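You operate a simulated robot arm through the tools that you are given. There is no shell and no other tool. Be economical: measure what you need, move in short steps, check, and stop when the job is done.

The job below is to be done with a simulated two-armed robot. You get a single attempt, and the scene is never put back.

Task
Drain the teal tub to about LOW, tip the sieve's stones into the gravel tub and lock the holder.
Fine: close the drain knob again; the empty sieve goes back in the holder before you lock it.

The check looks at the end state, three seconds after you hand in, the way a careful person would. Anything else that was tipped, shoved, dropped, spilled or broken makes it a failure.

Robot
Two 7-joint arms with three-finger grippers on one trunk, on a base that drives. Base frame: it is fixed to the floor where the robot stands at the start and does not move with it; the origin is under the middle of the robot, x ahead of it, y to its left, z up; the surface under the hand at the start is at about z = 72.6. Units: cm, degrees, N and s.
The left shoulder is at the start at [7, 14.6, 113.7], the right one opposite. With the tool pointing down near the work surface each hand reaches from about 22 to 66 cm from the robot's upright axis, wherever it stands, measured 20 degrees to its own side. Places, roughly: drain knob [60, 0, 80]; gravel tub [50, 120, 80]; lock bar [80, 50, 90]; teal tub [50, 30, 80]. Payload 2.2 kg a hand.
The tool frame of a hand sits at the grasp point between the pads (the TCP): z along the fingers, y along the line on which they close. The tips reach 2.8 cm beyond it. Largest opening 10.2 cm; the body of the gripper starts 7.1 cm behind the TCP.
Orientation is that of the tool frame in the base frame, as a unit quaternion [x, y, z, w]. With the fingers straight down and closing along the base's y, the tool's x points along the base's -x, its y along +y and its z along -z.

Tools
- The arms move only by the tool send_rows. It takes "left_commands", "right_commands" or both (then of equal length, played together; a hand with none holds still); each is one flat list of numbers, 7 for each row, row after row: the shift along the base's x, y, z in cm, then the turn, a rotation vector about the base's x, y, z in degrees, then the gripper command, from -1 (fully open) to 1 (shut), values between in proportion. In form: [x, y, z, rx, ry, rz, hand, x, y, z, rx, ry, rz, hand, ...]. A call has 1 to 12 rows; each row shifts and turns the commanded pose from where the row before left it. Each row takes 0.2 s and may step no farther than 5 cm and 8.6 degrees from the row before; otherwise, or with a gripper value out of range, the whole call is refused. Where a pose cannot be reached the arm comes as near as it can. A force on the tool above 40 N (or 10 N above the force at the start of the call, whichever is more), or a blocked arm, ends the call early, and 0.2 s more pass. Each finger halts on what it meets, pressing with about 39 N; the grip force reading is that of the motor and also rises with nothing between the fingers. The clock runs only during rows and for 0.2 s after the last one: add rows that do not move to give the fingers time. It gives the time, the measured TCP pose, the force on the tool (base axes), the opening and the grip force at its end, in the units of the frame above (readings bear some noise), with the torque about the TCP (base axes, N m) and any sound that the robot's microphone picked up.
- Cameras (640 x 400 px; columns grow to the right, rows downward): "scene" is now at [11.94, 4.39, 135.37]; the picture's right is [0.54, -0.84, 0.00], its down [-0.58, -0.37, -0.73] and it looks along [0.61, 0.39, -0.69] (base axes); focal length 214 px, centre (320, 200). "left" rides on the left gripper at [7.2, 3.8, -8.6] in its tool frame; the picture's right is [-0.46, 0.89, 0.00], its down [-0.60, -0.32, -0.73] and it looks along [-0.65, -0.34, 0.68] (tool axes); focal length 256 px, centre (320, 200). "right" rides on the right gripper at [6.9, 4.4, -8.6] in its tool frame; the picture's right is [-0.53, 0.85, 0.00], its down [-0.58, -0.36, -0.73] and it looks along [-0.62, -0.39, 0.68] (tool axes); focal length 256 px, centre (320, 200). There is no depth. A picture from a camera that has moved, and an enlarged one, comes with that camera's place and axes in the base frame and with its lens.
- grab_frame(camera): a new picture of that camera. No time passes.
- raise_lower(by): slides the trunk up (or, below 0, down) by that many cm; the arms and the scene camera ride with it, the base frame stays. It gives what a move gives, with no picture.
- roll_base(legs): drives the robot by 1 to 6 legs, each [ahead, left, turn to the left] in cm, cm and degrees, along the robot's own axes; the way and the turn of a leg run together, so that a leg with both is an arc; at most 150 cm and 180 degrees a leg. The arms and the cameras ride along, it lands a little off, and it stops where it bumps. It gives what a move gives.
- aim_head(pan, tilt): turns the head with the scene camera to pan (to the left, within 86 degrees either way) and tilt (down, from -29 to 69), counted from straight ahead of the robot. It gives what a move gives.
- inspect(camera, box): a new picture of the part [left, top, right, bottom] of that camera's present view, enlarged. No time passes.
- finish_job(): hands the job in; it is judged then, once.

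Work in short steps. Places have to be worked out from the pictures, the camera data and where the tool is seen: move nearer, look again, correct. Check each grasp and each placing, and mend what went wrong. You have 120 turns and 100 pictures in all, those below and enlarged ones among them. Open the grippers and draw the arms clear of the work before you hand the job in, unless the task says otherwise.

The tools are called by a JSON object that holds its "api" and its "payload". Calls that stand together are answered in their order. send_rows: Moves the arms, as the interface text tells. Its arguments: {"type":"object","properties":{"left_commands":{"type":"array","items":{"type":"number"}},"right_commands":{"type":"array","items":{"type":"number"}}},"required":[]} The other tools are called the same way: raise_lower (by) slides the trunk up or down; roll_base (legs) drives the base; aim_head (pan, tilt) turns the head that bears the scene camera; grab_frame (camera) takes a picture; inspect (camera, box) takes an enlarged picture of a part of a camera's view; finish_job () hands the job in.

At the start:

```text
t: 0.0
left_tool_pos: [30.36, 43.25, 114.56]
left_orientation: [0.0, 1.0, 0.0, 0.0]
left_ft_force: [0.4, -0.3, -0.6]
left_wrist_torque: [0.0, 0.04, -0.05]
left_gripper_width: 10.21
left_grasp_force: 0.1
right_tool_pos: [40.75, 7.04, 123.32]
right_orientation: [0.001, 1.0, 0.0, 0.001]
right_ft_force: [-0.9, 0.3, -0.3]
right_wrist_torque: [0.0, -0.05, -0.02]
right_gripper_width: 10.2
right_grasp_force: 0.0
trunk travel left (down, up): [-67.5, 26.5]
robot x, y, heading: [-0.27, 0.13, -0.1]
head pan, tilt: [32.5, 43.5]
```

scene: 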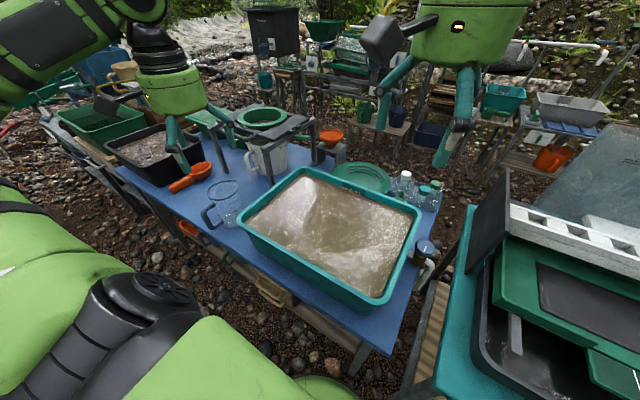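
right: 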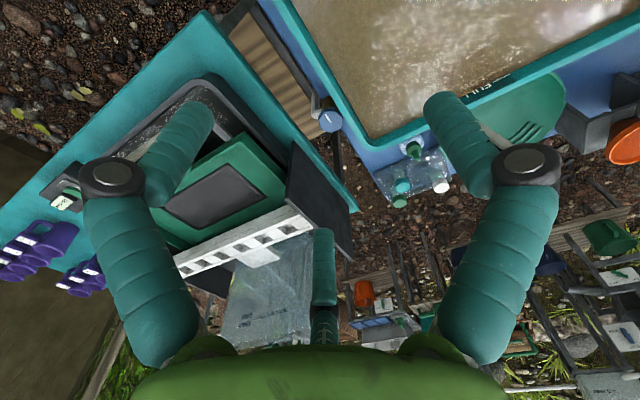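
left: 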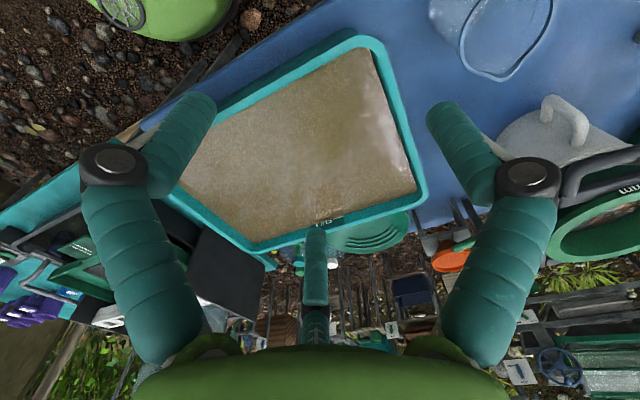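

The scene shows the teal tub with brown water, a knob at its right front corner, and the sieve holder beyond. I'll look closer at the knob, the tub markings and the holder.

{"api": "inspect", "payload": {"camera": "scene", "box": [340, 160, 460, 310]}}

{"api": "inspect", "payload": {"camera": "scene", "box": [180, 80, 380, 220]}}

{"api": "inspect", "payload": {"camera": "right", "box": [260, 20, 500, 220]}}

```text
2.67 times, centred on (400, 235) of scene
camera zoom: at [11.94, 4.39, 135.37], right [0.54, -0.84, 0.0], down [-0.58, -0.37, -0.73], along [0.61, 0.39, -0.69], focal length 572 px, centre (107, 107)
```

zoom: 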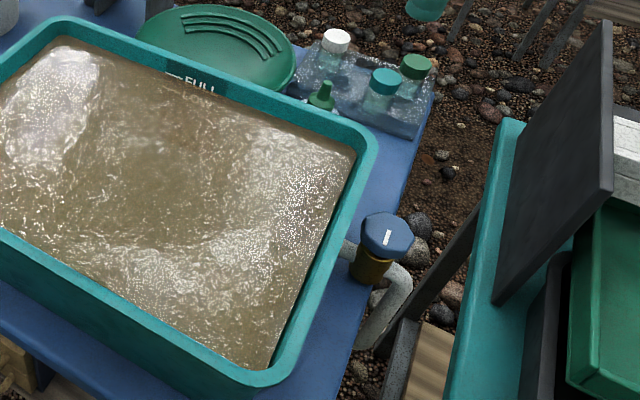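

```text
2.86 times, centred on (280, 150) of scene
camera zoom: at [11.94, 4.39, 135.37], right [0.54, -0.84, 0.0], down [-0.58, -0.37, -0.73], along [0.61, 0.39, -0.69], focal length 613 px, centre (434, 343)
```

zoom: 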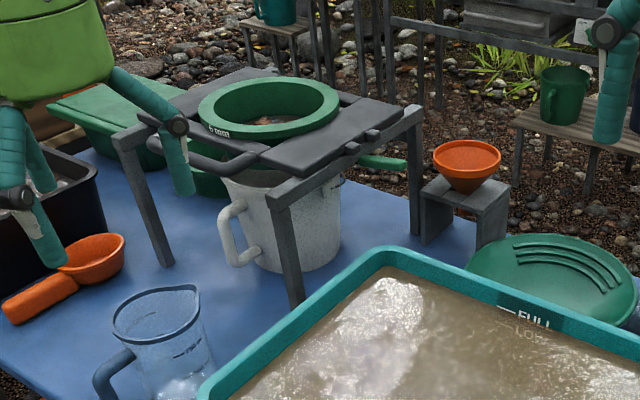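

```text
2.00 times, centred on (380, 120) of right
camera zoom: at [33.93, 11.34, 131.82], right [0.54, 0.84, 0.0], down [0.57, -0.37, 0.73], along [0.62, -0.39, -0.68], focal length 512 px, centre (200, 360)
```

zoom: 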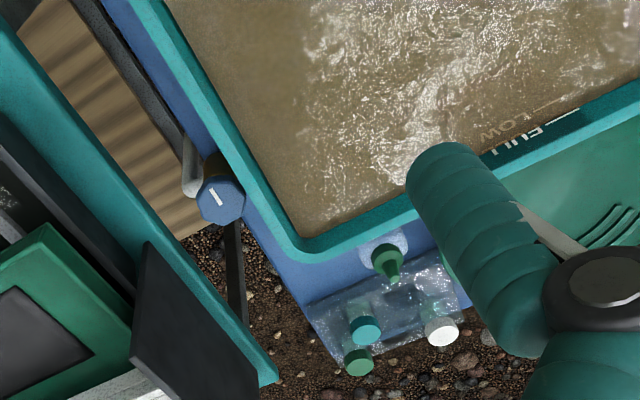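

The knob triangulates to about [60.3, -2.1, 80]. I'll bring the right hand above it, high up, and look.

{"api": "send_rows", "payload": {"right_commands": [3, -1.5, -3, 0, 0, 0, -1, 3.5, -1.5, -3, 0, 0, 0, -1, 3.5, -1.5, -3, 0, 0, 0, -1, 3.5, -1.5, -3, 0, 0, 0, -1, 3, -1.5, -3, 0, 0, 0, -1, 3, -1.5, -3, 0, 0, 0, -1, 0, 0, 0, 0, 0, 0, -1]}}

{"api": "grab_frame", "payload": {"camera": "right"}}

{"api": "grab_frame", "payload": {"camera": "scene"}}

```text
t: 1.6
left_tool_pos: [30.36, 43.12, 114.63]
left_orientation: [0.0, 1.0, -0.001, 0.0]
left_ft_force: [-0.2, -0.2, 0.5]
left_wrist_torque: [0.05, 0.0, 0.0]
left_gripper_width: 10.21
left_grasp_force: 0.0
right_tool_pos: [60.24, -1.78, 105.19]
right_orientation: [0.001, 1.0, 0.001, 0.002]
right_ft_force: [-0.6, 0.0, 1.1]
right_wrist_torque: [0.0, -0.01, -0.04]
right_gripper_width: 10.19
right_grasp_force: 0.1
trunk travel left (down, up): [-67.5, 26.5]
robot x, y, heading: [-0.01, 0.09, -0.0]
head pan, tilt: [32.5, 43.5]
```

```text
93 pictures are left
camera right: at [53.41, 2.57, 113.68], right [0.54, 0.84, 0.0], down [0.57, -0.36, 0.73], along [0.62, -0.39, -0.68], focal length 256 px, centre (320, 200)
```

right: 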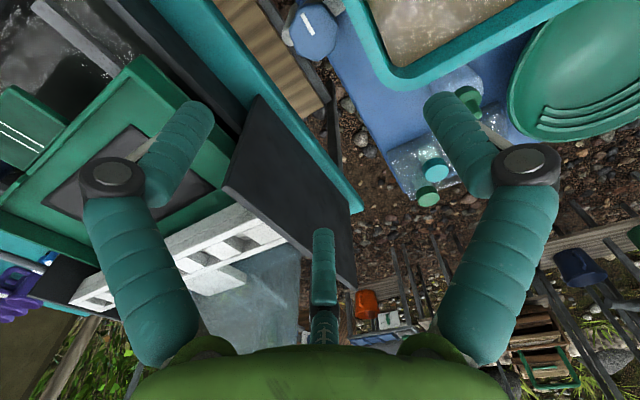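

```text
92 pictures are left
camera scene: at [11.86, 4.37, 135.38], right [0.54, -0.84, 0.0], down [-0.58, -0.37, -0.73], along [0.61, 0.39, -0.69], focal length 214 px, centre (320, 200)
```

scene: 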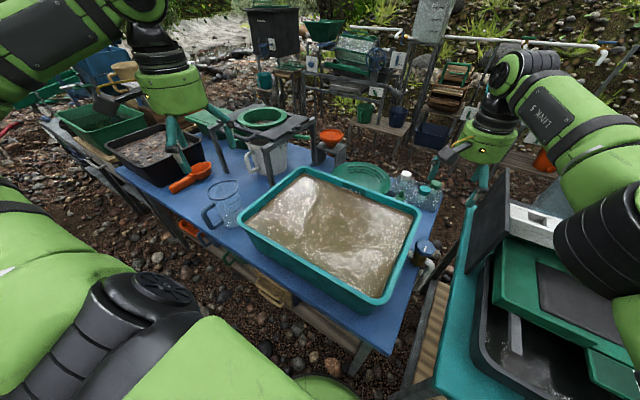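

The panel on the right stays about 15 cm clear of the knob, and the tub rim is about 4 cm from the knob's centre at z≈83. I'll look at the knob and the outlet closely.

{"api": "inspect", "payload": {"camera": "right", "box": [260, 0, 400, 90]}}

{"api": "inspect", "payload": {"camera": "scene", "box": [390, 220, 470, 290]}}

{"api": "inspect", "payload": {"camera": "left", "box": [290, 190, 390, 260]}}

```text
4.44 times, centred on (330, 45) of right
camera zoom: at [53.41, 2.57, 113.68], right [0.54, 0.84, 0.0], down [0.57, -0.36, 0.73], along [0.62, -0.39, -0.68], focal length 1138 px, centre (276, 889)
```

zoom: 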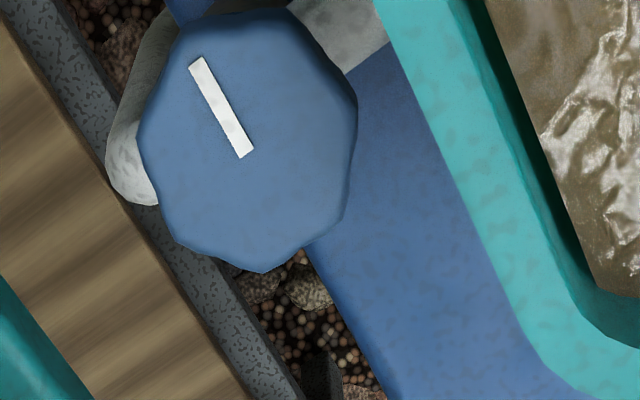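

```text
5.71 times, centred on (430, 255) of scene
camera zoom: at [11.86, 4.37, 135.38], right [0.54, -0.84, 0.0], down [-0.58, -0.37, -0.73], along [0.61, 0.39, -0.69], focal length 1226 px, centre (-309, -114)
```

zoom: 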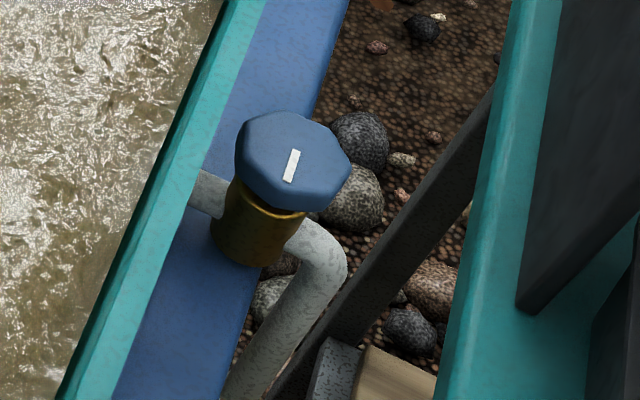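

```text
5.71 times, centred on (340, 225) of left
camera zoom: at [23.06, 47.07, 123.2], right [0.46, 0.89, 0.0], down [0.6, -0.32, 0.73], along [0.65, -0.34, -0.68], focal length 1463 px, centre (206, 57)
```

zoom: 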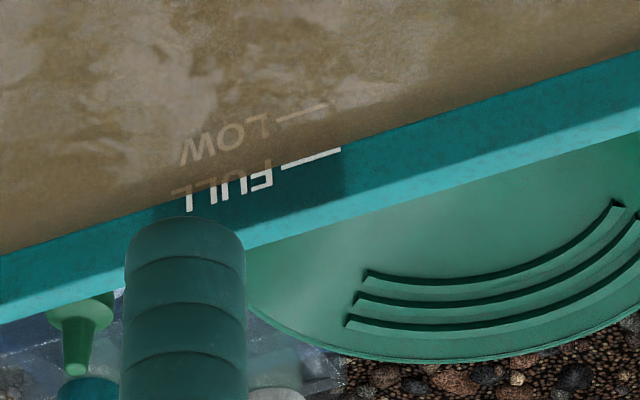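

The mark on the knob points towards the robot, across the pipe, so the valve is closed. I'll turn the hand 60° so its fingers straddle the knob mainly along x, come down to z≈90 and check.

{"api": "send_rows", "payload": {"right_commands": [0, 0, -2, 0, 0, 8.5, -1, 0, 0, -2, 0, 0, 8.5, -1, 0, -0.3, -2, 0, 0, 8.5, -1, 0, -0.3, -2, 0, 0, 8.5, -1, 0, 0, -2, 0, 0, 8.5, -1, 0, 0, -2, 0, 0, 8.5, -0.6, 0, 0, -2, 0, 0, 8.5, -0.6, 0, 0, -1, 0, 0, 0, -0.6, 0, 0, 0, 0, 0, 0, -0.6]}}

{"api": "grab_frame", "payload": {"camera": "right"}}

{"api": "inspect", "payload": {"camera": "scene", "box": [380, 170, 520, 290]}}

```text
t: 3.6
left_tool_pos: [30.48, 43.21, 114.57]
left_orientation: [0.0, 1.0, -0.001, -0.001]
left_ft_force: [-0.3, 0.4, 0.1]
left_wrist_torque: [-0.01, 0.02, -0.01]
left_gripper_width: 10.19
left_grasp_force: 0.1
right_tool_pos: [58.41, -3.54, 94.26]
right_orientation: [-0.33, 0.944, 0.0, 0.002]
right_ft_force: [1.0, 0.6, 0.3]
right_wrist_torque: [-0.01, -0.01, 0.0]
right_gripper_width: 8.14
right_grasp_force: 0.0
right hand out of reach, approached as far as the arm can: row 4, 5, 6, 7
trunk travel left (down, up): [-67.5, 26.5]
robot x, y, heading: [0.21, -0.52, 0.1]
head pan, tilt: [32.5, 43.5]
```

```text
88 pictures are left
camera right: at [50.3, -4.43, 102.82], right [-0.11, 0.99, 0.0], down [0.68, 0.07, 0.73], along [0.73, 0.08, -0.68], focal length 256 px, centre (320, 200)
```

right: 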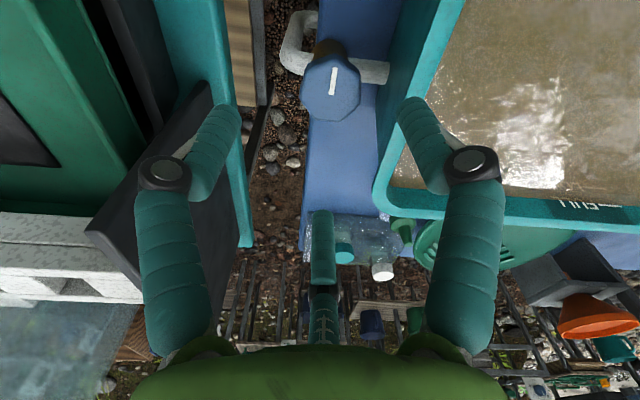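

```text
3.33 times, centred on (450, 230) of scene
camera zoom: at [11.93, 4.43, 135.37], right [0.54, -0.84, 0.0], down [-0.58, -0.37, -0.73], along [0.61, 0.39, -0.69], focal length 715 px, centre (-113, 100)
```

zoom: 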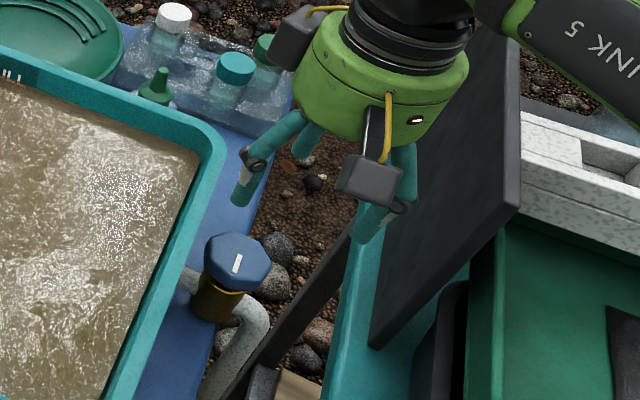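

The hand hit its reach limit about 58 cm out and turned only 38°. Turning the robot 20° left brings the right shoulder nearer, so I'll raise the hand a little and do that.

{"api": "send_rows", "payload": {"right_commands": [-2, 0, 4, 0, 0, 0, -0.6, -2, 0, 4, 0, 0, 0, -0.6, 0, 0, 0, 0, 0, 0, -0.6]}}

{"api": "roll_base", "payload": {"legs": [[0, 0, 20]]}}

{"api": "aim_head", "payload": {"pan": -10, "tilt": 50}}

{"api": "grab_frame", "payload": {"camera": "scene"}}

```text
t: 4.4
left_tool_pos: [30.39, 43.16, 114.53]
left_orientation: [0.0, 1.0, -0.001, 0.001]
left_ft_force: [0.3, -0.1, 0.3]
left_wrist_torque: [0.03, 0.01, -0.01]
left_gripper_width: 10.22
left_grasp_force: 0.2
right_tool_pos: [54.4, -3.58, 102.4]
right_orientation: [-0.33, 0.944, 0.0, 0.001]
right_ft_force: [-0.3, 0.0, 0.5]
right_wrist_torque: [-0.02, -0.01, 0.0]
right_gripper_width: 8.17
right_grasp_force: 0.0
trunk travel left (down, up): [-67.5, 26.5]
robot x, y, heading: [-0.0, -0.71, -0.0]
head pan, tilt: [32.5, 43.5]
```

```text
t: 5.9
left_tool_pos: [13.83, 50.99, 114.58]
left_orientation: [-0.173, 0.985, 0.0, 0.0]
left_ft_force: [0.5, -0.1, -0.3]
left_wrist_torque: [-0.01, -0.01, -0.01]
left_gripper_width: 10.19
left_grasp_force: 0.0
right_tool_pos: [52.35, 15.28, 102.5]
right_orientation: [-0.489, 0.872, 0.001, 0.001]
right_ft_force: [0.5, 0.2, -0.1]
right_wrist_torque: [-0.04, 0.01, 0.0]
right_gripper_width: 8.14
right_grasp_force: 0.2
trunk travel left (down, up): [-67.5, 26.5]
robot x, y, heading: [-0.03, -0.08, 20.0]
head pan, tilt: [32.5, 43.5]
```

```text
t: 7.0
left_tool_pos: [13.89, 51.05, 114.63]
left_orientation: [-0.173, 0.985, -0.001, 0.0]
left_ft_force: [-0.9, 0.5, -0.3]
left_wrist_torque: [0.02, 0.0, 0.01]
left_gripper_width: 10.23
left_grasp_force: 0.0
right_tool_pos: [52.47, 15.17, 102.52]
right_orientation: [-0.489, 0.872, 0.0, 0.001]
right_ft_force: [0.1, -0.4, -0.9]
right_wrist_torque: [-0.01, -0.04, 0.01]
right_gripper_width: 8.16
right_grasp_force: 0.0
trunk travel left (down, up): [-67.5, 26.5]
robot x, y, heading: [-0.37, 0.07, 20.1]
head pan, tilt: [-10.0, 50.0]
```

```text
86 pictures are left
camera scene: at [12.27, 2.97, 134.46], right [0.17, -0.98, 0.0], down [-0.75, -0.13, -0.64], along [0.63, 0.11, -0.77], focal length 214 px, centre (320, 200)
```

scene: 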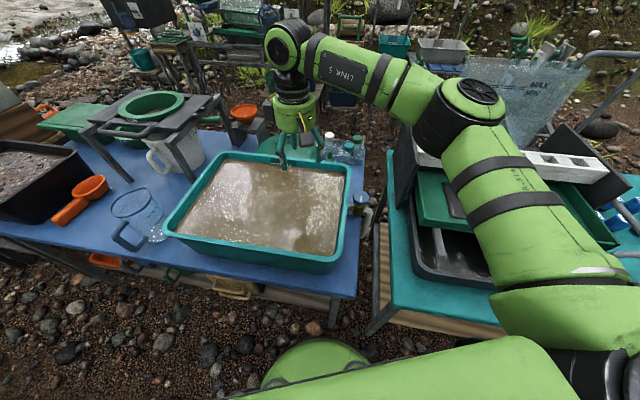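

Now the hand's yaw is 58.5°, as I wanted. I'll move it above the knob [60.2, -2.4] and down to z≈89.

{"api": "send_rows", "payload": {"right_commands": [1.5, -3.5, 0, 0, 0, 0, -0.6, 1.6, -3.5, 0, 0, 0, 0, -0.6, 1.6, -3.5, 0, 0, 0, 0, -0.6, 1.6, -3.5, 0, 0, 0, 0, -0.6, 1.5, -3.6, -1, 0, 0, 0, -0.6, 0, 0, -4, 0, 0, 0, -0.6, 0, 0, -4, 0, 0, 0, -0.6, 0, 0, -4, 0, 0, 0, -0.6, 0, 0, 0, 0, 0, 0, -0.6]}}

{"api": "grab_frame", "payload": {"camera": "right"}}

{"api": "inspect", "payload": {"camera": "scene", "box": [320, 120, 420, 220]}}

```text
t: 9.0
left_tool_pos: [13.9, 50.91, 114.55]
left_orientation: [-0.172, 0.985, 0.0, 0.0]
left_ft_force: [-0.3, -0.1, -0.5]
left_wrist_torque: [0.03, 0.0, -0.01]
left_gripper_width: 10.21
left_grasp_force: 0.0
right_tool_pos: [57.53, 3.77, 90.53]
right_orientation: [-0.489, 0.872, 0.0, 0.002]
right_ft_force: [0.9, 0.2, -0.1]
right_wrist_torque: [0.02, -0.02, -0.01]
right_gripper_width: 8.18
right_grasp_force: 0.0
right hand out of reach, approached as far as the arm can: row 4, 5
trunk travel left (down, up): [-67.5, 26.5]
robot x, y, heading: [0.07, -0.41, 20.1]
head pan, tilt: [-10.0, 50.0]
```

```text
85 pictures are left
camera right: at [50.17, 0.03, 99.08], right [-0.44, 0.9, 0.0], down [0.61, 0.3, 0.73], along [0.66, 0.32, -0.68], focal length 256 px, centre (320, 200)
```

right: 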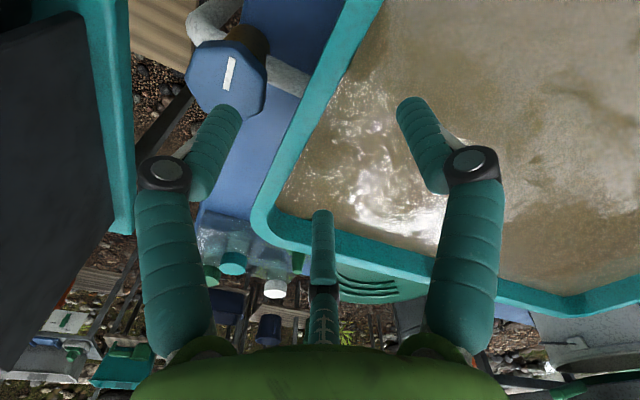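

```text
4.00 times, centred on (370, 170) of scene
camera zoom: at [12.25, 2.95, 134.47], right [0.17, -0.99, 0.0], down [-0.75, -0.13, -0.64], along [0.63, 0.11, -0.77], focal length 858 px, centre (120, 320)
```

zoom: 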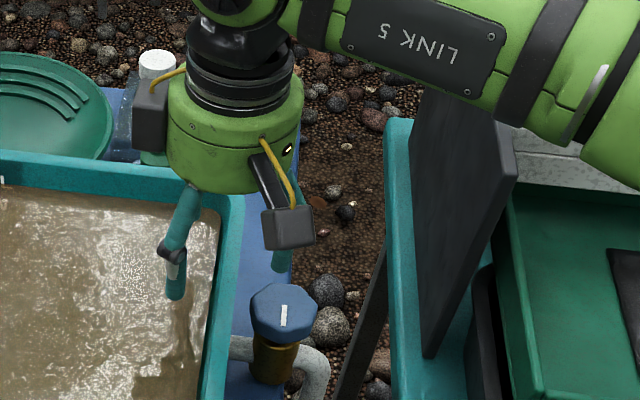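

Turning the hand this way runs into a joint limit. I'll go up and try turning it the other way, to negative yaw.

{"api": "send_rows", "payload": {"right_commands": [-1, 0, 5, 0, 0, 0, -0.6, -1, 0, 5, 0, 0, -8.5, -0.6, -1, 0, 0, 0, 0, -8.5, -0.6, 0, 0, 0, 0, 0, -8.5, -0.6, 0, 0, 0, 0, 0, -8.5, -0.6, 0, 0, 0, 0, 0, -8.5, -0.6, 0, 0, 0, 0, 0, -8.5, -0.6, 0, 0, 0, 0, 0, -8.5, -0.6, 0, 0, 0, 0, 0, -8.5, -0.6, 0, 0, 0, 0, 0, -8.5, -0.6, 0, 0, 0, 0, 0, -8.5, -0.6, 0, 0, 0, 0, 0, -8.5, -0.6]}}

{"api": "send_rows", "payload": {"right_commands": [0, 0, 0, 0, 0, -8.5, -0.6, 0, 0, 0, 0, 0, -8.5, -0.6, 0, 0, 0, 0, 0, -8.5, -0.6, 0, 0, 0, 0, 0, -8.5, -0.6, 0, 0, 0, 0, 0, -8.5, -0.6, 1, -2, 0, 0, 0, 0, -0.6, 1, -2, 0, 0, 0, 0, -0.6, 1, -2, 0, 0, 0, 0, -0.6, 0, 0, 0, 0, 0, 0, -0.6]}}

```text
refused: row 1 steps farther than a row can; nothing moved
```

```text
t: 11.0
left_tool_pos: [13.75, 51.0, 114.48]
left_orientation: [-0.173, 0.985, 0.001, 0.001]
left_ft_force: [-0.8, 0.5, 0.5]
left_wrist_torque: [0.02, 0.01, 0.01]
left_gripper_width: 10.2
left_grasp_force: 0.1
right_tool_pos: [60.48, -2.5, 90.38]
right_orientation: [-0.139, 0.99, 0.0, 0.002]
right_ft_force: [0.2, 0.0, 0.2]
right_wrist_torque: [-0.01, 0.01, 0.01]
right_gripper_width: 8.16
right_grasp_force: 0.2
trunk travel left (down, up): [-67.5, 26.5]
robot x, y, heading: [-0.11, 0.19, 20.1]
head pan, tilt: [-10.0, 50.0]
```

The second call ran and the hand is now over the knob at yaw 16°. I'll keep turning to about -69° and see whether it reaches.

{"api": "send_rows", "payload": {"right_commands": [0, 0, 0, 0, 0, -8.5, -0.6, 0, 0, 0, 0, 0, -8.5, -0.6, 0, 0, 0, 0, 0, -8.5, -0.6, 0, 0, 0, 0, 0, -8.5, -0.6, 0, 0, 0, 0, 0, -8.5, -0.6, 0, 0, 0, 0, 0, -8.5, -0.6, 0, 0, 0, 0, 0, -8.5, -0.6, 0, 0, 0, 0, 0, -8.5, -0.6, 0, 0, 0, 0, 0, -8.5, -0.6, 0, 0, 0, 0, 0, -8.5, -0.6, 0, 0, 0, 0, 0, 0, -0.6]}}

{"api": "grab_frame", "payload": {"camera": "right"}}

```text
t: 13.4
left_tool_pos: [13.77, 50.85, 114.61]
left_orientation: [-0.172, 0.985, 0.0, 0.0]
left_ft_force: [-0.8, 0.2, -0.4]
left_wrist_torque: [0.02, 0.02, -0.02]
left_gripper_width: 10.19
left_grasp_force: 0.1
right_tool_pos: [60.65, -2.44, 90.57]
right_orientation: [0.567, 0.824, -0.001, 0.002]
right_ft_force: [0.2, -1.0, 0.8]
right_wrist_torque: [-0.05, 0.03, 0.0]
right_gripper_width: 8.13
right_grasp_force: 0.0
trunk travel left (down, up): [-67.5, 26.5]
robot x, y, heading: [-0.37, -0.09, 19.8]
head pan, tilt: [-10.0, 50.0]
```

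```text
83 pictures are left
camera right: at [62.26, 5.5, 99.0], right [0.98, -0.2, 0.0], down [-0.14, -0.67, 0.73], along [-0.14, -0.72, -0.68], focal length 256 px, centre (320, 200)
```

right: 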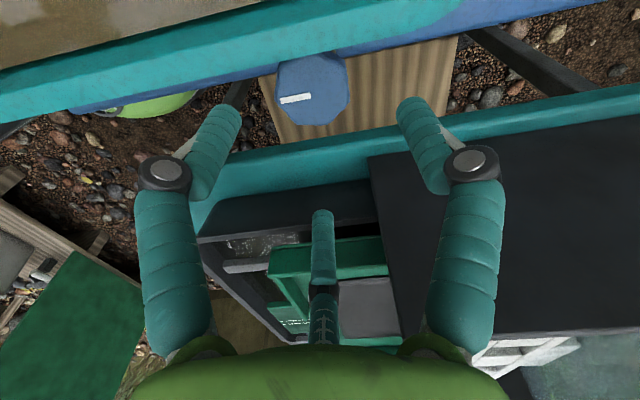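

The yaw works on this side, and this view puts the knob at (60.2, -2.4). I'll go further back to about -112° so there is room to turn the knob left.

{"api": "send_rows", "payload": {"right_commands": [0, 0, 0, 0, 0, -8.5, -0.6, 0, 0, 0, 0, 0, -8.5, -0.6, 0, 0, 0, 0, 0, -8.5, -0.6, 0, 0, 0, 0, 0, -8.5, -0.6, 0, 0, 0, 0, 0, -8.5, -0.6, 0, 0, 0, 0, 0, 0, -0.6]}}

```text
t: 14.8
left_tool_pos: [13.77, 51.01, 114.59]
left_orientation: [-0.173, 0.985, 0.0, 0.0]
left_ft_force: [0.0, -0.7, -0.4]
left_wrist_torque: [-0.03, 0.0, 0.0]
left_gripper_width: 10.2
left_grasp_force: 0.1
right_tool_pos: [60.63, -2.42, 90.4]
right_orientation: [0.827, 0.562, -0.001, 0.001]
right_ft_force: [0.2, 0.5, 0.8]
right_wrist_torque: [-0.02, 0.01, 0.03]
right_gripper_width: 8.18
right_grasp_force: 0.0
trunk travel left (down, up): [-67.5, 26.5]
robot x, y, heading: [0.2, 0.12, 19.9]
head pan, tilt: [-10.0, 50.0]
```

Yaw is -112°. I'll descend to z≈79.9, centred on the knob.

{"api": "send_rows", "payload": {"right_commands": [-0.4, 0, -3, 0, 0, 0, -0.6, 0, 0, -3, 0, 0, 0, -0.6, 0, 0, -2.5, 0, 0, 0, -0.6, 0, 0, -2, 0, 0, 0, -0.6, 0, 0, 0, 0, 0, 0, -0.6]}}

{"api": "grab_frame", "payload": {"camera": "right"}}

{"api": "inspect", "payload": {"camera": "scene", "box": [320, 140, 420, 240]}}

```text
t: 15.3
left_tool_pos: [13.51, 51.17, 114.37]
left_orientation: [-0.173, 0.985, -0.001, 0.0]
left_ft_force: [0.3, 0.2, 1.0]
left_wrist_torque: [-0.04, 0.04, 0.03]
left_gripper_width: 10.22
left_grasp_force: 0.1
right_tool_pos: [60.34, -0.96, 87.46]
right_orientation: [0.823, 0.568, 0.02, -0.011]
right_ft_force: [-9.4, 4.8, 13.4]
right_wrist_torque: [0.78, 0.37, 0.42]
right_gripper_width: 9.63
right_grasp_force: 7.8
trunk travel left (down, up): [-67.5, 26.5]
robot x, y, heading: [0.03, -0.13, 20.0]
head pan, tilt: [-10.0, 50.0]
stopped in row 2 (right hand): the force on the tool passed its limit at 57 N (the readings are from after the stop); the commanded pose is now the measured one
```

```text
82 pictures are left
camera right: at [66.77, 3.52, 96.35], right [0.6, -0.8, -0.02], down [-0.56, -0.44, 0.7], along [-0.57, -0.41, -0.71], focal length 256 px, centre (320, 200)
```

right: 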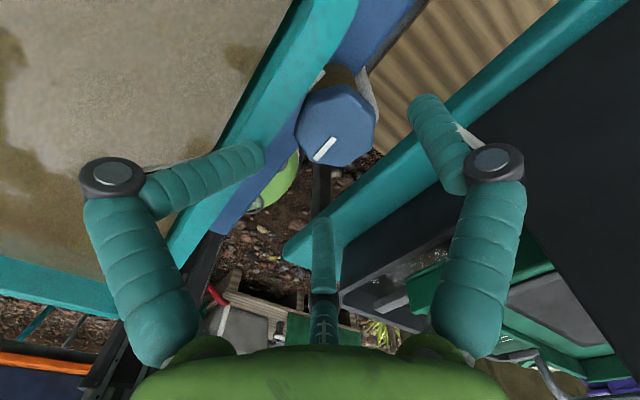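

```text
4.00 times, centred on (370, 190) of scene
camera zoom: at [12.0, 3.24, 134.47], right [0.17, -0.98, 0.0], down [-0.75, -0.13, -0.64], along [0.63, 0.11, -0.76], focal length 858 px, centre (120, 240)
```

zoom: 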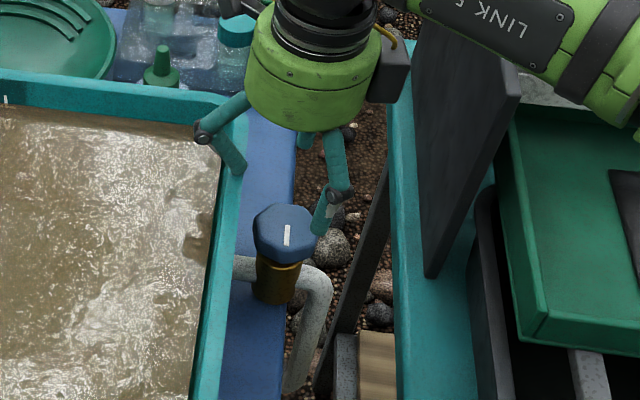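

The pictures show three fingers closing on the centre, not two, and one of them caught the tub rim at yaw -112°. I'll back up and return to -69°, where no finger faces the rim.

{"api": "send_rows", "payload": {"right_commands": [0, -0.5, 3, 0, 0, 0, -0.6, 0, -1, 3, 0, 0, 0, -0.6, 0, 0, 0, 0, 0, 8.5, -0.6, 0, 0, 0, 0, 0, 8.5, -0.6, 0, 0, 0, 0, 0, 8.5, -0.6, 0, 0, 0, 0, 0, 8.5, -0.6, 0, 0, 0, 0, 0, 8.5, -0.6, 0, 0, 0, 0, 0, 0, -0.6]}}

{"api": "grab_frame", "payload": {"camera": "right"}}

{"api": "grab_frame", "payload": {"camera": "scene"}}

```text
t: 17.1
left_tool_pos: [13.79, 50.91, 114.41]
left_orientation: [-0.173, 0.985, 0.0, 0.0]
left_ft_force: [-0.1, -0.2, -0.3]
left_wrist_torque: [0.0, 0.03, 0.03]
left_gripper_width: 10.19
left_grasp_force: 0.1
right_tool_pos: [60.62, -2.9, 93.26]
right_orientation: [0.564, 0.826, 0.015, -0.015]
right_ft_force: [-0.2, -0.2, -0.4]
right_wrist_torque: [-0.02, 0.02, 0.03]
right_gripper_width: 8.14
right_grasp_force: 0.0
trunk travel left (down, up): [-67.5, 26.5]
robot x, y, heading: [-0.03, -0.18, 20.0]
head pan, tilt: [-10.0, 50.0]
```

```text
80 pictures are left
camera right: at [62.32, 4.61, 102.0], right [0.98, -0.19, -0.02], down [-0.12, -0.7, 0.7], along [-0.15, -0.69, -0.71], focal length 256 px, centre (320, 200)
```

right: 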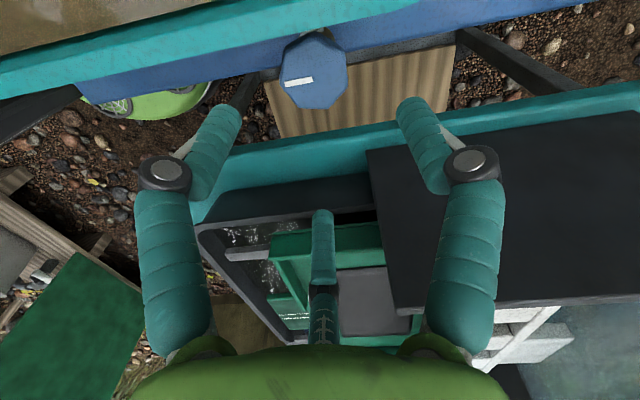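

```text
79 pictures are left
camera scene: at [12.28, 2.98, 134.46], right [0.17, -0.98, 0.0], down [-0.75, -0.13, -0.64], along [0.63, 0.11, -0.77], focal length 214 px, centre (320, 200)
```

scene: 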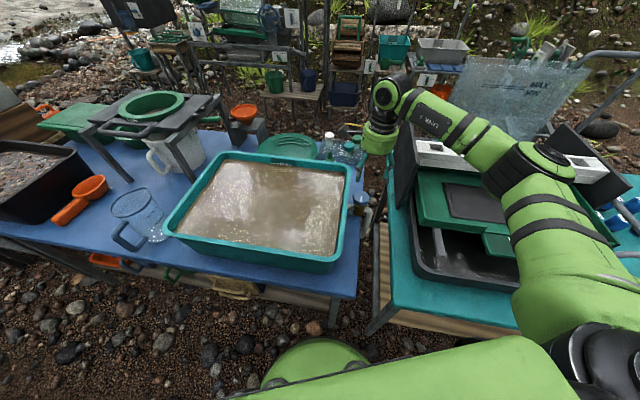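

I'll take out the 2.4° tilt, centre on the knob and descend to z≈80.

{"api": "send_rows", "payload": {"right_commands": [-0.4, 0.5, 0, -2.4, -0.45, 0, -0.6, 0, 0, -3, 0, 0, 0, -0.6, 0, 0, -3, 0, 0, 0, -0.6, 0, 0, -3, 0, 0, 0, -0.6, 0, 0, -2, 0, 0, 0, -0.6, 0, 0, -2, 0, 0, 0, -0.6, 0, 0, 0, 0, 0, 0, -0.6]}}

{"api": "grab_frame", "payload": {"camera": "right"}}

{"api": "inspect", "payload": {"camera": "scene", "box": [320, 160, 400, 230]}}

```text
t: 18.7
left_tool_pos: [13.77, 51.03, 114.52]
left_orientation: [-0.173, 0.985, 0.0, 0.0]
left_ft_force: [0.0, 0.5, -0.5]
left_wrist_torque: [0.0, 0.03, -0.04]
left_gripper_width: 10.17
left_grasp_force: 0.0
right_tool_pos: [60.3, -2.65, 80.14]
right_orientation: [0.565, 0.825, 0.001, 0.0]
right_ft_force: [1.2, 0.1, 0.0]
right_wrist_torque: [0.01, 0.01, -0.04]
right_gripper_width: 8.18
right_grasp_force: 0.1
trunk travel left (down, up): [-67.5, 26.5]
robot x, y, heading: [-0.3, -0.39, 20.0]
head pan, tilt: [-10.0, 50.0]
```

```text
78 pictures are left
camera right: at [61.97, 5.38, 88.69], right [0.98, -0.19, 0.0], down [-0.13, -0.67, 0.73], along [-0.14, -0.72, -0.68], focal length 256 px, centre (320, 200)
```

right: 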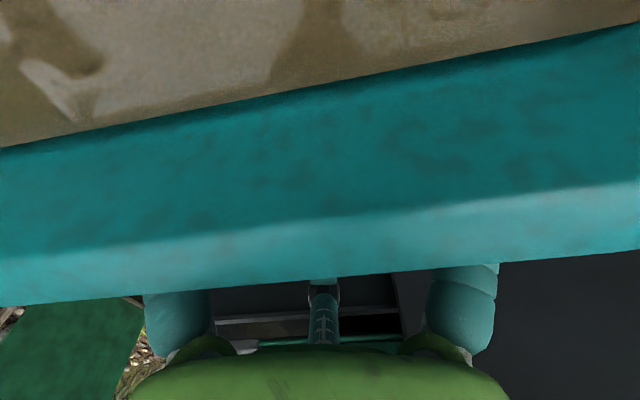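

```text
5.71 times, centred on (360, 195) of scene
camera zoom: at [12.26, 2.99, 134.46], right [0.17, -0.98, 0.0], down [-0.75, -0.13, -0.64], along [0.63, 0.11, -0.77], focal length 1226 px, centre (91, 229)
```

zoom: 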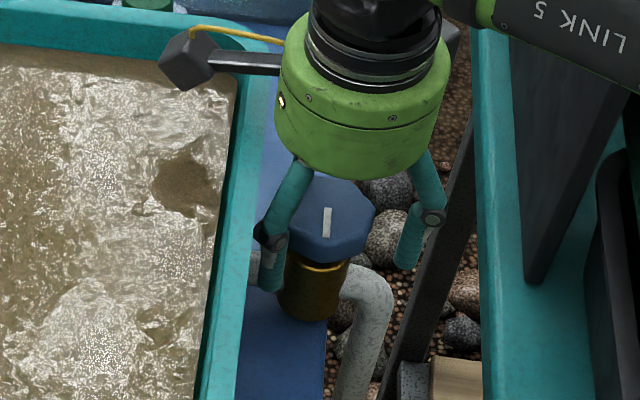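

The fingers straddle the knob, so I close on it.

{"api": "send_rows", "payload": {"right_commands": [0, 0, 0, 0, 0, 0, 0, 0, 0, 0, 0, 0, 0, 1, 0, 0, 0, 0, 0, 0, 1]}}

{"api": "inspect", "payload": {"camera": "scene", "box": [320, 160, 400, 230]}}

```text
t: 19.5
left_tool_pos: [13.71, 51.14, 114.52]
left_orientation: [-0.174, 0.985, -0.001, 0.001]
left_ft_force: [0.0, 0.1, -0.5]
left_wrist_torque: [0.01, 0.0, 0.0]
left_gripper_width: 10.18
left_grasp_force: 0.1
right_tool_pos: [59.99, -2.45, 80.13]
right_orientation: [0.564, 0.826, 0.0, -0.001]
right_ft_force: [-12.1, 7.6, 0.9]
right_wrist_torque: [0.54, 0.45, 0.08]
right_gripper_width: 5.19
right_grasp_force: 45.3
trunk travel left (down, up): [-67.5, 26.5]
robot x, y, heading: [-0.09, 0.3, 20.2]
head pan, tilt: [-10.0, 50.0]
```

```text
5.71 times, centred on (360, 195) of scene
camera zoom: at [12.05, 3.15, 134.48], right [0.17, -0.98, 0.0], down [-0.75, -0.13, -0.64], along [0.63, 0.11, -0.77], focal length 1226 px, centre (91, 229)
```

zoom: 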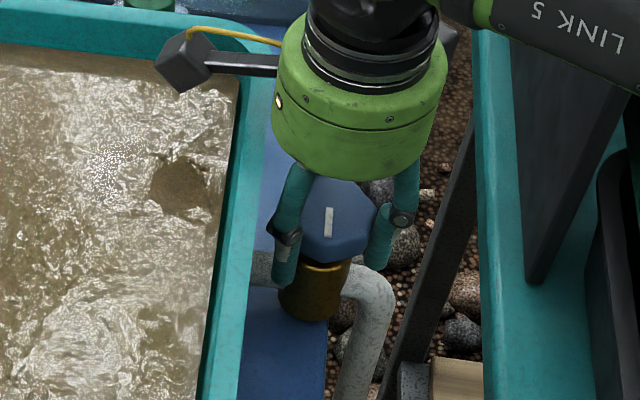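

The knob is gripped at 5.2 cm. I'll try a left turn of about 17° and watch the torque and the sound.

{"api": "send_rows", "payload": {"right_commands": [0, 0, 0, 0, 0, 6, 1, 0, 0, 0, 0, 0, 6, 1, 0, 0, 0, 0, 0, 5, 1]}}

{"api": "inspect", "payload": {"camera": "scene", "box": [320, 160, 400, 230]}}

```text
t: 20.3
left_tool_pos: [13.65, 51.09, 114.52]
left_orientation: [-0.173, 0.985, -0.001, 0.0]
left_ft_force: [-0.4, -0.2, 1.1]
left_wrist_torque: [-0.04, 0.02, -0.01]
left_gripper_width: 10.22
left_grasp_force: 0.1
right_tool_pos: [60.1, -2.29, 80.14]
right_orientation: [0.435, 0.9, -0.002, -0.002]
right_ft_force: [-17.0, 11.4, -7.8]
right_wrist_torque: [0.56, -0.85, 0.01]
right_gripper_width: 5.19
right_grasp_force: 44.7
trunk travel left (down, up): [-67.5, 26.5]
robot x, y, heading: [-0.46, -0.04, 19.9]
head pan, tilt: [-10.0, 50.0]
```

```text
5.71 times, centred on (360, 195) of scene
camera zoom: at [12.03, 3.2, 134.47], right [0.17, -0.98, 0.0], down [-0.75, -0.13, -0.64], along [0.63, 0.11, -0.77], focal length 1226 px, centre (91, 229)
```

zoom: 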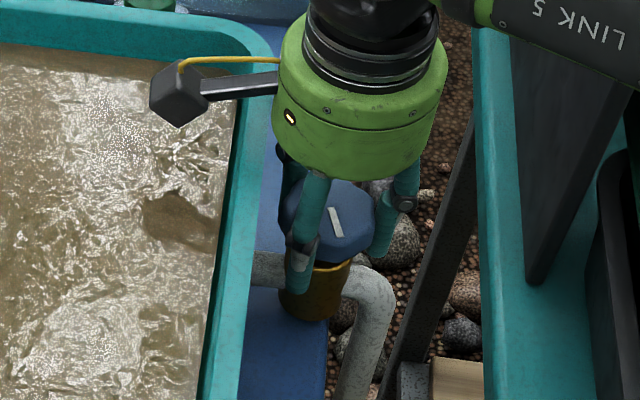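

The knob followed easily, with no sound yet. I'll turn 25° more and relieve the small side load.

{"api": "send_rows", "payload": {"right_commands": [-0.2, 0.2, 0, 0, 0, 8, 1, -0.1, 0.1, 0, 0, 0, 8, 1, 0, 0, 0, 0, 0, 8, 1, 0, 0, 0, 0, 0, 0, 1]}}

{"api": "grab_frame", "payload": {"camera": "scene"}}

```text
t: 21.3
left_tool_pos: [13.79, 50.92, 114.61]
left_orientation: [-0.174, 0.985, 0.0, -0.001]
left_ft_force: [0.5, 0.5, -0.2]
left_wrist_torque: [0.01, -0.01, 0.0]
left_gripper_width: 10.22
left_grasp_force: 0.0
right_tool_pos: [60.1, -2.3, 80.17]
right_orientation: [0.24, 0.971, -0.001, 0.0]
right_ft_force: [-4.3, 2.3, -0.7]
right_wrist_torque: [-0.33, 1.15, -0.01]
right_gripper_width: 5.18
right_grasp_force: 44.8
trunk travel left (down, up): [-67.5, 26.5]
robot x, y, heading: [0.16, -0.03, 19.8]
head pan, tilt: [-10.0, 50.0]
```

```text
74 pictures are left
camera scene: at [12.24, 3.04, 134.47], right [0.17, -0.98, 0.0], down [-0.75, -0.13, -0.64], along [0.63, 0.11, -0.77], focal length 214 px, centre (320, 200)
```

scene: 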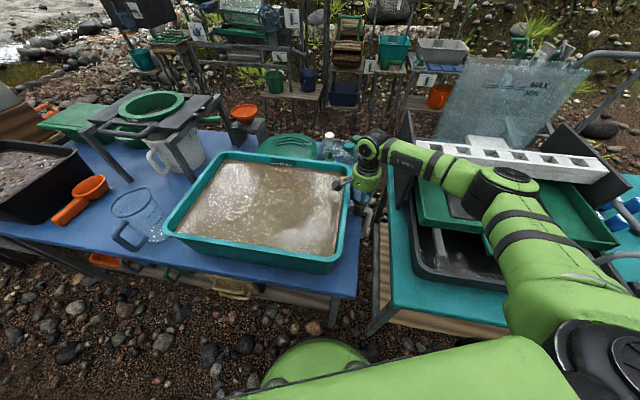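

41° turned. I'll wait a second and zoom in on the FULL/LOW gauge for movement.

{"api": "inspect", "payload": {"camera": "scene", "box": [270, 145, 330, 185]}}

{"api": "send_rows", "payload": {"right_commands": [0, 0, 0, 0, 0, 0, 1, 0, 0, 0, 0, 0, 0, 1, 0, 0, 0, 0, 0, 0, 1, 0, 0, 0, 0, 0, 0, 1, 0, 0, 0, 0, 0, 0, 1, 0, 0, 0, 0, 0, 0, 1]}}

{"api": "inspect", "payload": {"camera": "scene", "box": [270, 145, 330, 185]}}

```text
10.00 times, centred on (300, 165) of scene
camera zoom: at [12.24, 3.04, 134.47], right [0.17, -0.98, 0.0], down [-0.75, -0.13, -0.64], along [0.63, 0.11, -0.77], focal length 2145 px, centre (520, 550)
```

zoom: 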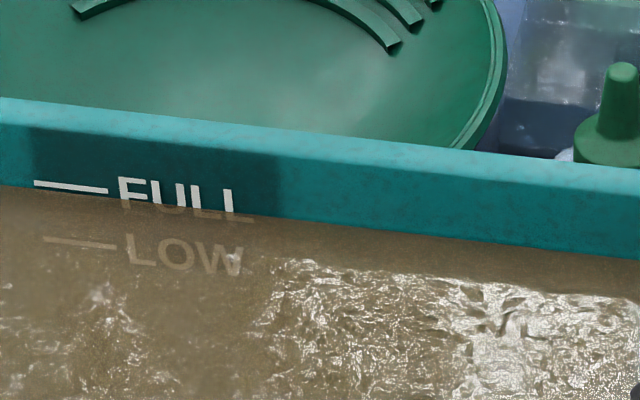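

```text
t: 22.7
left_tool_pos: [13.65, 50.91, 114.52]
left_orientation: [-0.173, 0.985, 0.0, 0.001]
left_ft_force: [1.0, 0.0, -0.4]
left_wrist_torque: [0.0, -0.01, 0.02]
left_gripper_width: 10.21
left_grasp_force: 0.0
right_tool_pos: [60.0, -2.44, 80.26]
right_orientation: [0.241, 0.971, 0.0, 0.003]
right_ft_force: [1.0, -4.2, 3.4]
right_wrist_torque: [-0.66, -0.16, -0.01]
right_gripper_width: 5.18
right_grasp_force: 44.8
trunk travel left (down, up): [-67.5, 26.5]
robot x, y, heading: [-0.16, 0.11, 20.2]
head pan, tilt: [-10.0, 50.0]
```

```text
10.00 times, centred on (300, 165) of scene
camera zoom: at [12.22, 2.93, 134.47], right [0.17, -0.98, 0.0], down [-0.75, -0.13, -0.64], along [0.63, 0.11, -0.77], focal length 2145 px, centre (520, 550)
```

zoom: 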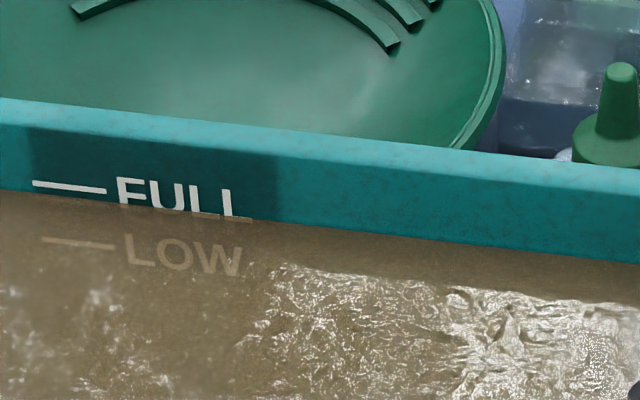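

The level is falling about 3 px per 1.4 s, and the LOW line is about 45 px below, so draining should take roughly 20 s. I'll hold and watch.

{"api": "send_rows", "payload": {"right_commands": [0, 0, 0, 0, 0, 0, 1, 0, 0, 0, 0, 0, 0, 1, 0, 0, 0, 0, 0, 0, 1, 0, 0, 0, 0, 0, 0, 1, 0, 0, 0, 0, 0, 0, 1, 0, 0, 0, 0, 0, 0, 1, 0, 0, 0, 0, 0, 0, 1, 0, 0, 0, 0, 0, 0, 1, 0, 0, 0, 0, 0, 0, 1, 0, 0, 0, 0, 0, 0, 1, 0, 0, 0, 0, 0, 0, 1, 0, 0, 0, 0, 0, 0, 1]}}

{"api": "send_rows", "payload": {"right_commands": [0, 0, 0, 0, 0, 0, 1, 0, 0, 0, 0, 0, 0, 1, 0, 0, 0, 0, 0, 0, 1, 0, 0, 0, 0, 0, 0, 1, 0, 0, 0, 0, 0, 0, 1, 0, 0, 0, 0, 0, 0, 1, 0, 0, 0, 0, 0, 0, 1, 0, 0, 0, 0, 0, 0, 1, 0, 0, 0, 0, 0, 0, 1, 0, 0, 0, 0, 0, 0, 1, 0, 0, 0, 0, 0, 0, 1, 0, 0, 0, 0, 0, 0, 1]}}

{"api": "inspect", "payload": {"camera": "scene", "box": [270, 145, 330, 185]}}

{"api": "inspect", "payload": {"camera": "scene", "box": [320, 160, 400, 230]}}

```text
t: 25.3
left_tool_pos: [13.87, 50.97, 114.59]
left_orientation: [-0.173, 0.985, 0.0, 0.0]
left_ft_force: [0.0, -0.5, -0.1]
left_wrist_torque: [0.0, -0.03, -0.01]
left_gripper_width: 10.19
left_grasp_force: 0.2
right_tool_pos: [60.09, -2.35, 80.26]
right_orientation: [0.241, 0.971, 0.0, 0.001]
right_ft_force: [7.9, -6.7, 10.0]
right_wrist_torque: [0.02, 0.04, 0.0]
right_gripper_width: 5.17
right_grasp_force: 44.8
trunk travel left (down, up): [-67.5, 26.5]
robot x, y, heading: [-0.02, -0.2, 19.8]
head pan, tilt: [-10.0, 50.0]
```

```text
t: 27.9
left_tool_pos: [13.69, 50.81, 114.58]
left_orientation: [-0.173, 0.985, 0.0, 0.0]
left_ft_force: [1.2, -0.3, -1.1]
left_wrist_torque: [0.01, 0.02, -0.01]
left_gripper_width: 10.18
left_grasp_force: 0.1
right_tool_pos: [60.05, -2.32, 80.27]
right_orientation: [0.241, 0.971, 0.001, 0.001]
right_ft_force: [9.6, -6.2, 13.1]
right_wrist_torque: [0.1, -0.01, 0.0]
right_gripper_width: 5.18
right_grasp_force: 44.9
trunk travel left (down, up): [-67.5, 26.5]
robot x, y, heading: [-0.23, -0.06, 19.7]
head pan, tilt: [-10.0, 50.0]
```

```text
10.00 times, centred on (300, 165) of scene
camera zoom: at [12.25, 2.86, 134.47], right [0.17, -0.98, 0.0], down [-0.75, -0.13, -0.64], along [0.63, 0.11, -0.77], focal length 2145 px, centre (520, 550)
```

zoom: 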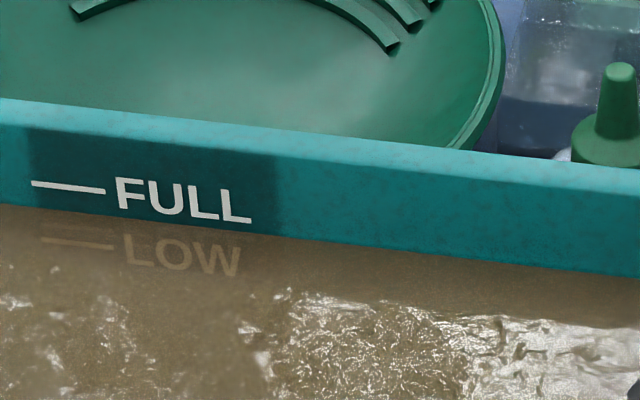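

```text
5.71 times, centred on (360, 195) of scene
camera zoom: at [12.25, 2.86, 134.47], right [0.17, -0.98, 0.0], down [-0.75, -0.13, -0.64], along [0.63, 0.11, -0.77], focal length 1226 px, centre (91, 229)
```

zoom: 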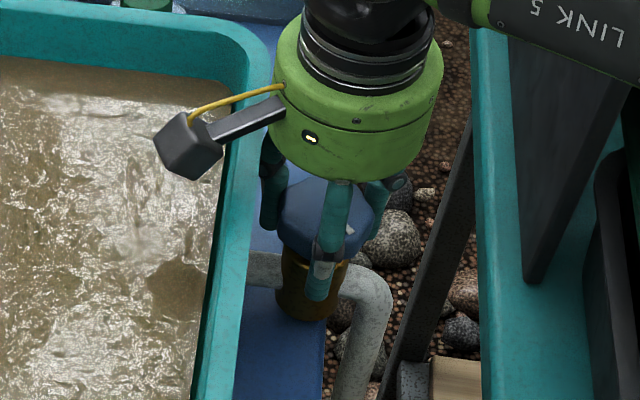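

About 33 px remain at 2.6 px/s, so some 13 s. I'll hold about 8 s more and check again.

{"api": "send_rows", "payload": {"right_commands": [0, 0, 0.1, 0, 0, 0, 1, 0, 0, 0, 0, 0, 0, 1, 0, 0, 0, 0, 0, 0, 1, 0, 0, 0, 0, 0, 0, 1, 0, 0, 0, 0, 0, 0, 1, 0, 0, 0, 0, 0, 0, 1, 0, 0, 0, 0, 0, 0, 1, 0, 0, 0, 0, 0, 0, 1, 0, 0, 0, 0, 0, 0, 1, 0, 0, 0, 0, 0, 0, 1, 0, 0, 0, 0, 0, 0, 1, 0, 0, 0, 0, 0, 0, 1]}}

{"api": "send_rows", "payload": {"right_commands": [0, 0, 0, 0, 0, 0, 1, 0, 0, 0, 0, 0, 0, 1, 0, 0, 0, 0, 0, 0, 1, 0, 0, 0, 0, 0, 0, 1, 0, 0, 0, 0, 0, 0, 1, 0, 0, 0, 0, 0, 0, 1, 0, 0, 0, 0, 0, 0, 1, 0, 0, 0, 0, 0, 0, 1, 0, 0, 0, 0, 0, 0, 1, 0, 0, 0, 0, 0, 0, 1, 0, 0, 0, 0, 0, 0, 1, 0, 0, 0, 0, 0, 0, 1]}}

{"api": "send_rows", "payload": {"right_commands": [0, 0, 0, 0, 0, 0, 1, 0, 0, 0, 0, 0, 0, 1, 0, 0, 0, 0, 0, 0, 1, 0, 0, 0, 0, 0, 0, 1, 0, 0, 0, 0, 0, 0, 1, 0, 0, 0, 0, 0, 0, 1, 0, 0, 0, 0, 0, 0, 1, 0, 0, 0, 0, 0, 0, 1, 0, 0, 0, 0, 0, 0, 1, 0, 0, 0, 0, 0, 0, 1]}}

{"api": "inspect", "payload": {"camera": "scene", "box": [270, 145, 330, 185]}}

```text
t: 30.5
left_tool_pos: [13.78, 50.9, 114.59]
left_orientation: [-0.173, 0.985, 0.0, 0.001]
left_ft_force: [0.5, 0.0, -0.1]
left_wrist_torque: [0.0, 0.03, 0.0]
left_gripper_width: 10.19
left_grasp_force: 0.1
right_tool_pos: [59.93, -2.41, 80.18]
right_orientation: [0.241, 0.971, 0.0, 0.0]
right_ft_force: [4.4, -4.9, 6.4]
right_wrist_torque: [-0.03, 0.16, 0.0]
right_gripper_width: 5.18
right_grasp_force: 45.1
trunk travel left (down, up): [-67.5, 26.5]
robot x, y, heading: [-0.19, 0.32, 19.8]
head pan, tilt: [-10.0, 50.0]
```

```text
t: 33.1
left_tool_pos: [13.87, 50.94, 114.6]
left_orientation: [-0.173, 0.985, 0.0, 0.0]
left_ft_force: [0.1, -0.2, 0.2]
left_wrist_torque: [0.03, -0.01, 0.0]
left_gripper_width: 10.21
left_grasp_force: 0.0
right_tool_pos: [60.05, -2.42, 80.17]
right_orientation: [0.241, 0.971, 0.0, 0.0]
right_ft_force: [1.3, -4.6, 2.1]
right_wrist_torque: [-0.02, -0.05, 0.01]
right_gripper_width: 5.21
right_grasp_force: 45.2
trunk travel left (down, up): [-67.5, 26.5]
robot x, y, heading: [-0.2, 0.04, 19.9]
head pan, tilt: [-10.0, 50.0]
```

```text
t: 35.3
left_tool_pos: [13.76, 50.85, 114.6]
left_orientation: [-0.173, 0.985, 0.0, -0.001]
left_ft_force: [-0.2, -0.5, -0.1]
left_wrist_torque: [0.03, -0.05, 0.03]
left_gripper_width: 10.21
left_grasp_force: 0.0
right_tool_pos: [60.04, -2.51, 80.29]
right_orientation: [0.24, 0.971, 0.0, 0.0]
right_ft_force: [-0.2, -6.0, 0.1]
right_wrist_torque: [0.01, 0.0, 0.01]
right_gripper_width: 5.2
right_grasp_force: 45.0
trunk travel left (down, up): [-67.5, 26.5]
robot x, y, heading: [0.09, 0.19, 20.1]
head pan, tilt: [-10.0, 50.0]
```

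```text
10.00 times, centred on (300, 165) of scene
camera zoom: at [12.27, 2.89, 134.47], right [0.17, -0.98, 0.0], down [-0.75, -0.13, -0.64], along [0.63, 0.11, -0.77], focal length 2145 px, centre (520, 550)
```

zoom: 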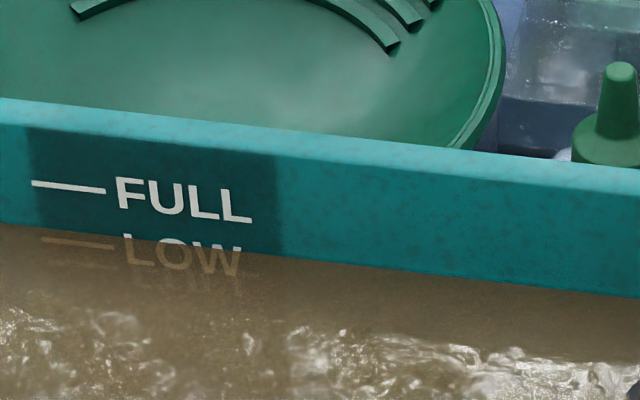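

About 12 px remain, roughly 4.5 s. I'll hold 3.4 s and then turn the knob back the 41° to close.

{"api": "send_rows", "payload": {"right_commands": [0, 0, 0, 0, 0, 0, 1, 0, 0, 0, 0, 0, 0, 1, 0, 0, 0, 0, 0, 0, 1, 0, 0, 0, 0, 0, 0, 1, 0, 0, 0, 0, 0, 0, 1, 0, 0, 0, 0, 0, 0, 1, 0, 0, 0, 0, 0, 0, 1, 0, 0, 0, 0, 0, 0, 1, 0, 0, 0, 0, 0, 0, 1, 0, 0, 0, 0, 0, 0, 1, 0, 0, 0, 0, 0, 0, 1, 0, 0, 0, 0, 0, 0, 1]}}

{"api": "inspect", "payload": {"camera": "scene", "box": [270, 145, 330, 185]}}

```text
t: 37.9
left_tool_pos: [13.75, 50.92, 114.63]
left_orientation: [-0.172, 0.985, 0.0, 0.001]
left_ft_force: [-0.2, 0.7, 0.9]
left_wrist_torque: [-0.01, -0.04, -0.02]
left_gripper_width: 10.2
left_grasp_force: 0.2
right_tool_pos: [60.08, -2.35, 80.26]
right_orientation: [0.24, 0.971, 0.0, 0.001]
right_ft_force: [-0.3, -5.3, -1.2]
right_wrist_torque: [0.02, -0.02, -0.02]
right_gripper_width: 5.18
right_grasp_force: 45.0
trunk travel left (down, up): [-67.5, 26.5]
robot x, y, heading: [0.04, 0.16, 20.2]
head pan, tilt: [-10.0, 50.0]
```

```text
10.00 times, centred on (300, 165) of scene
camera zoom: at [12.27, 2.89, 134.46], right [0.17, -0.98, 0.0], down [-0.75, -0.13, -0.64], along [0.63, 0.11, -0.77], focal length 2145 px, centre (520, 550)
```

zoom: 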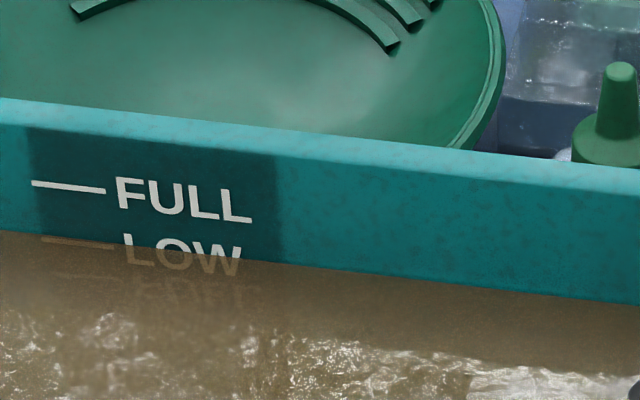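

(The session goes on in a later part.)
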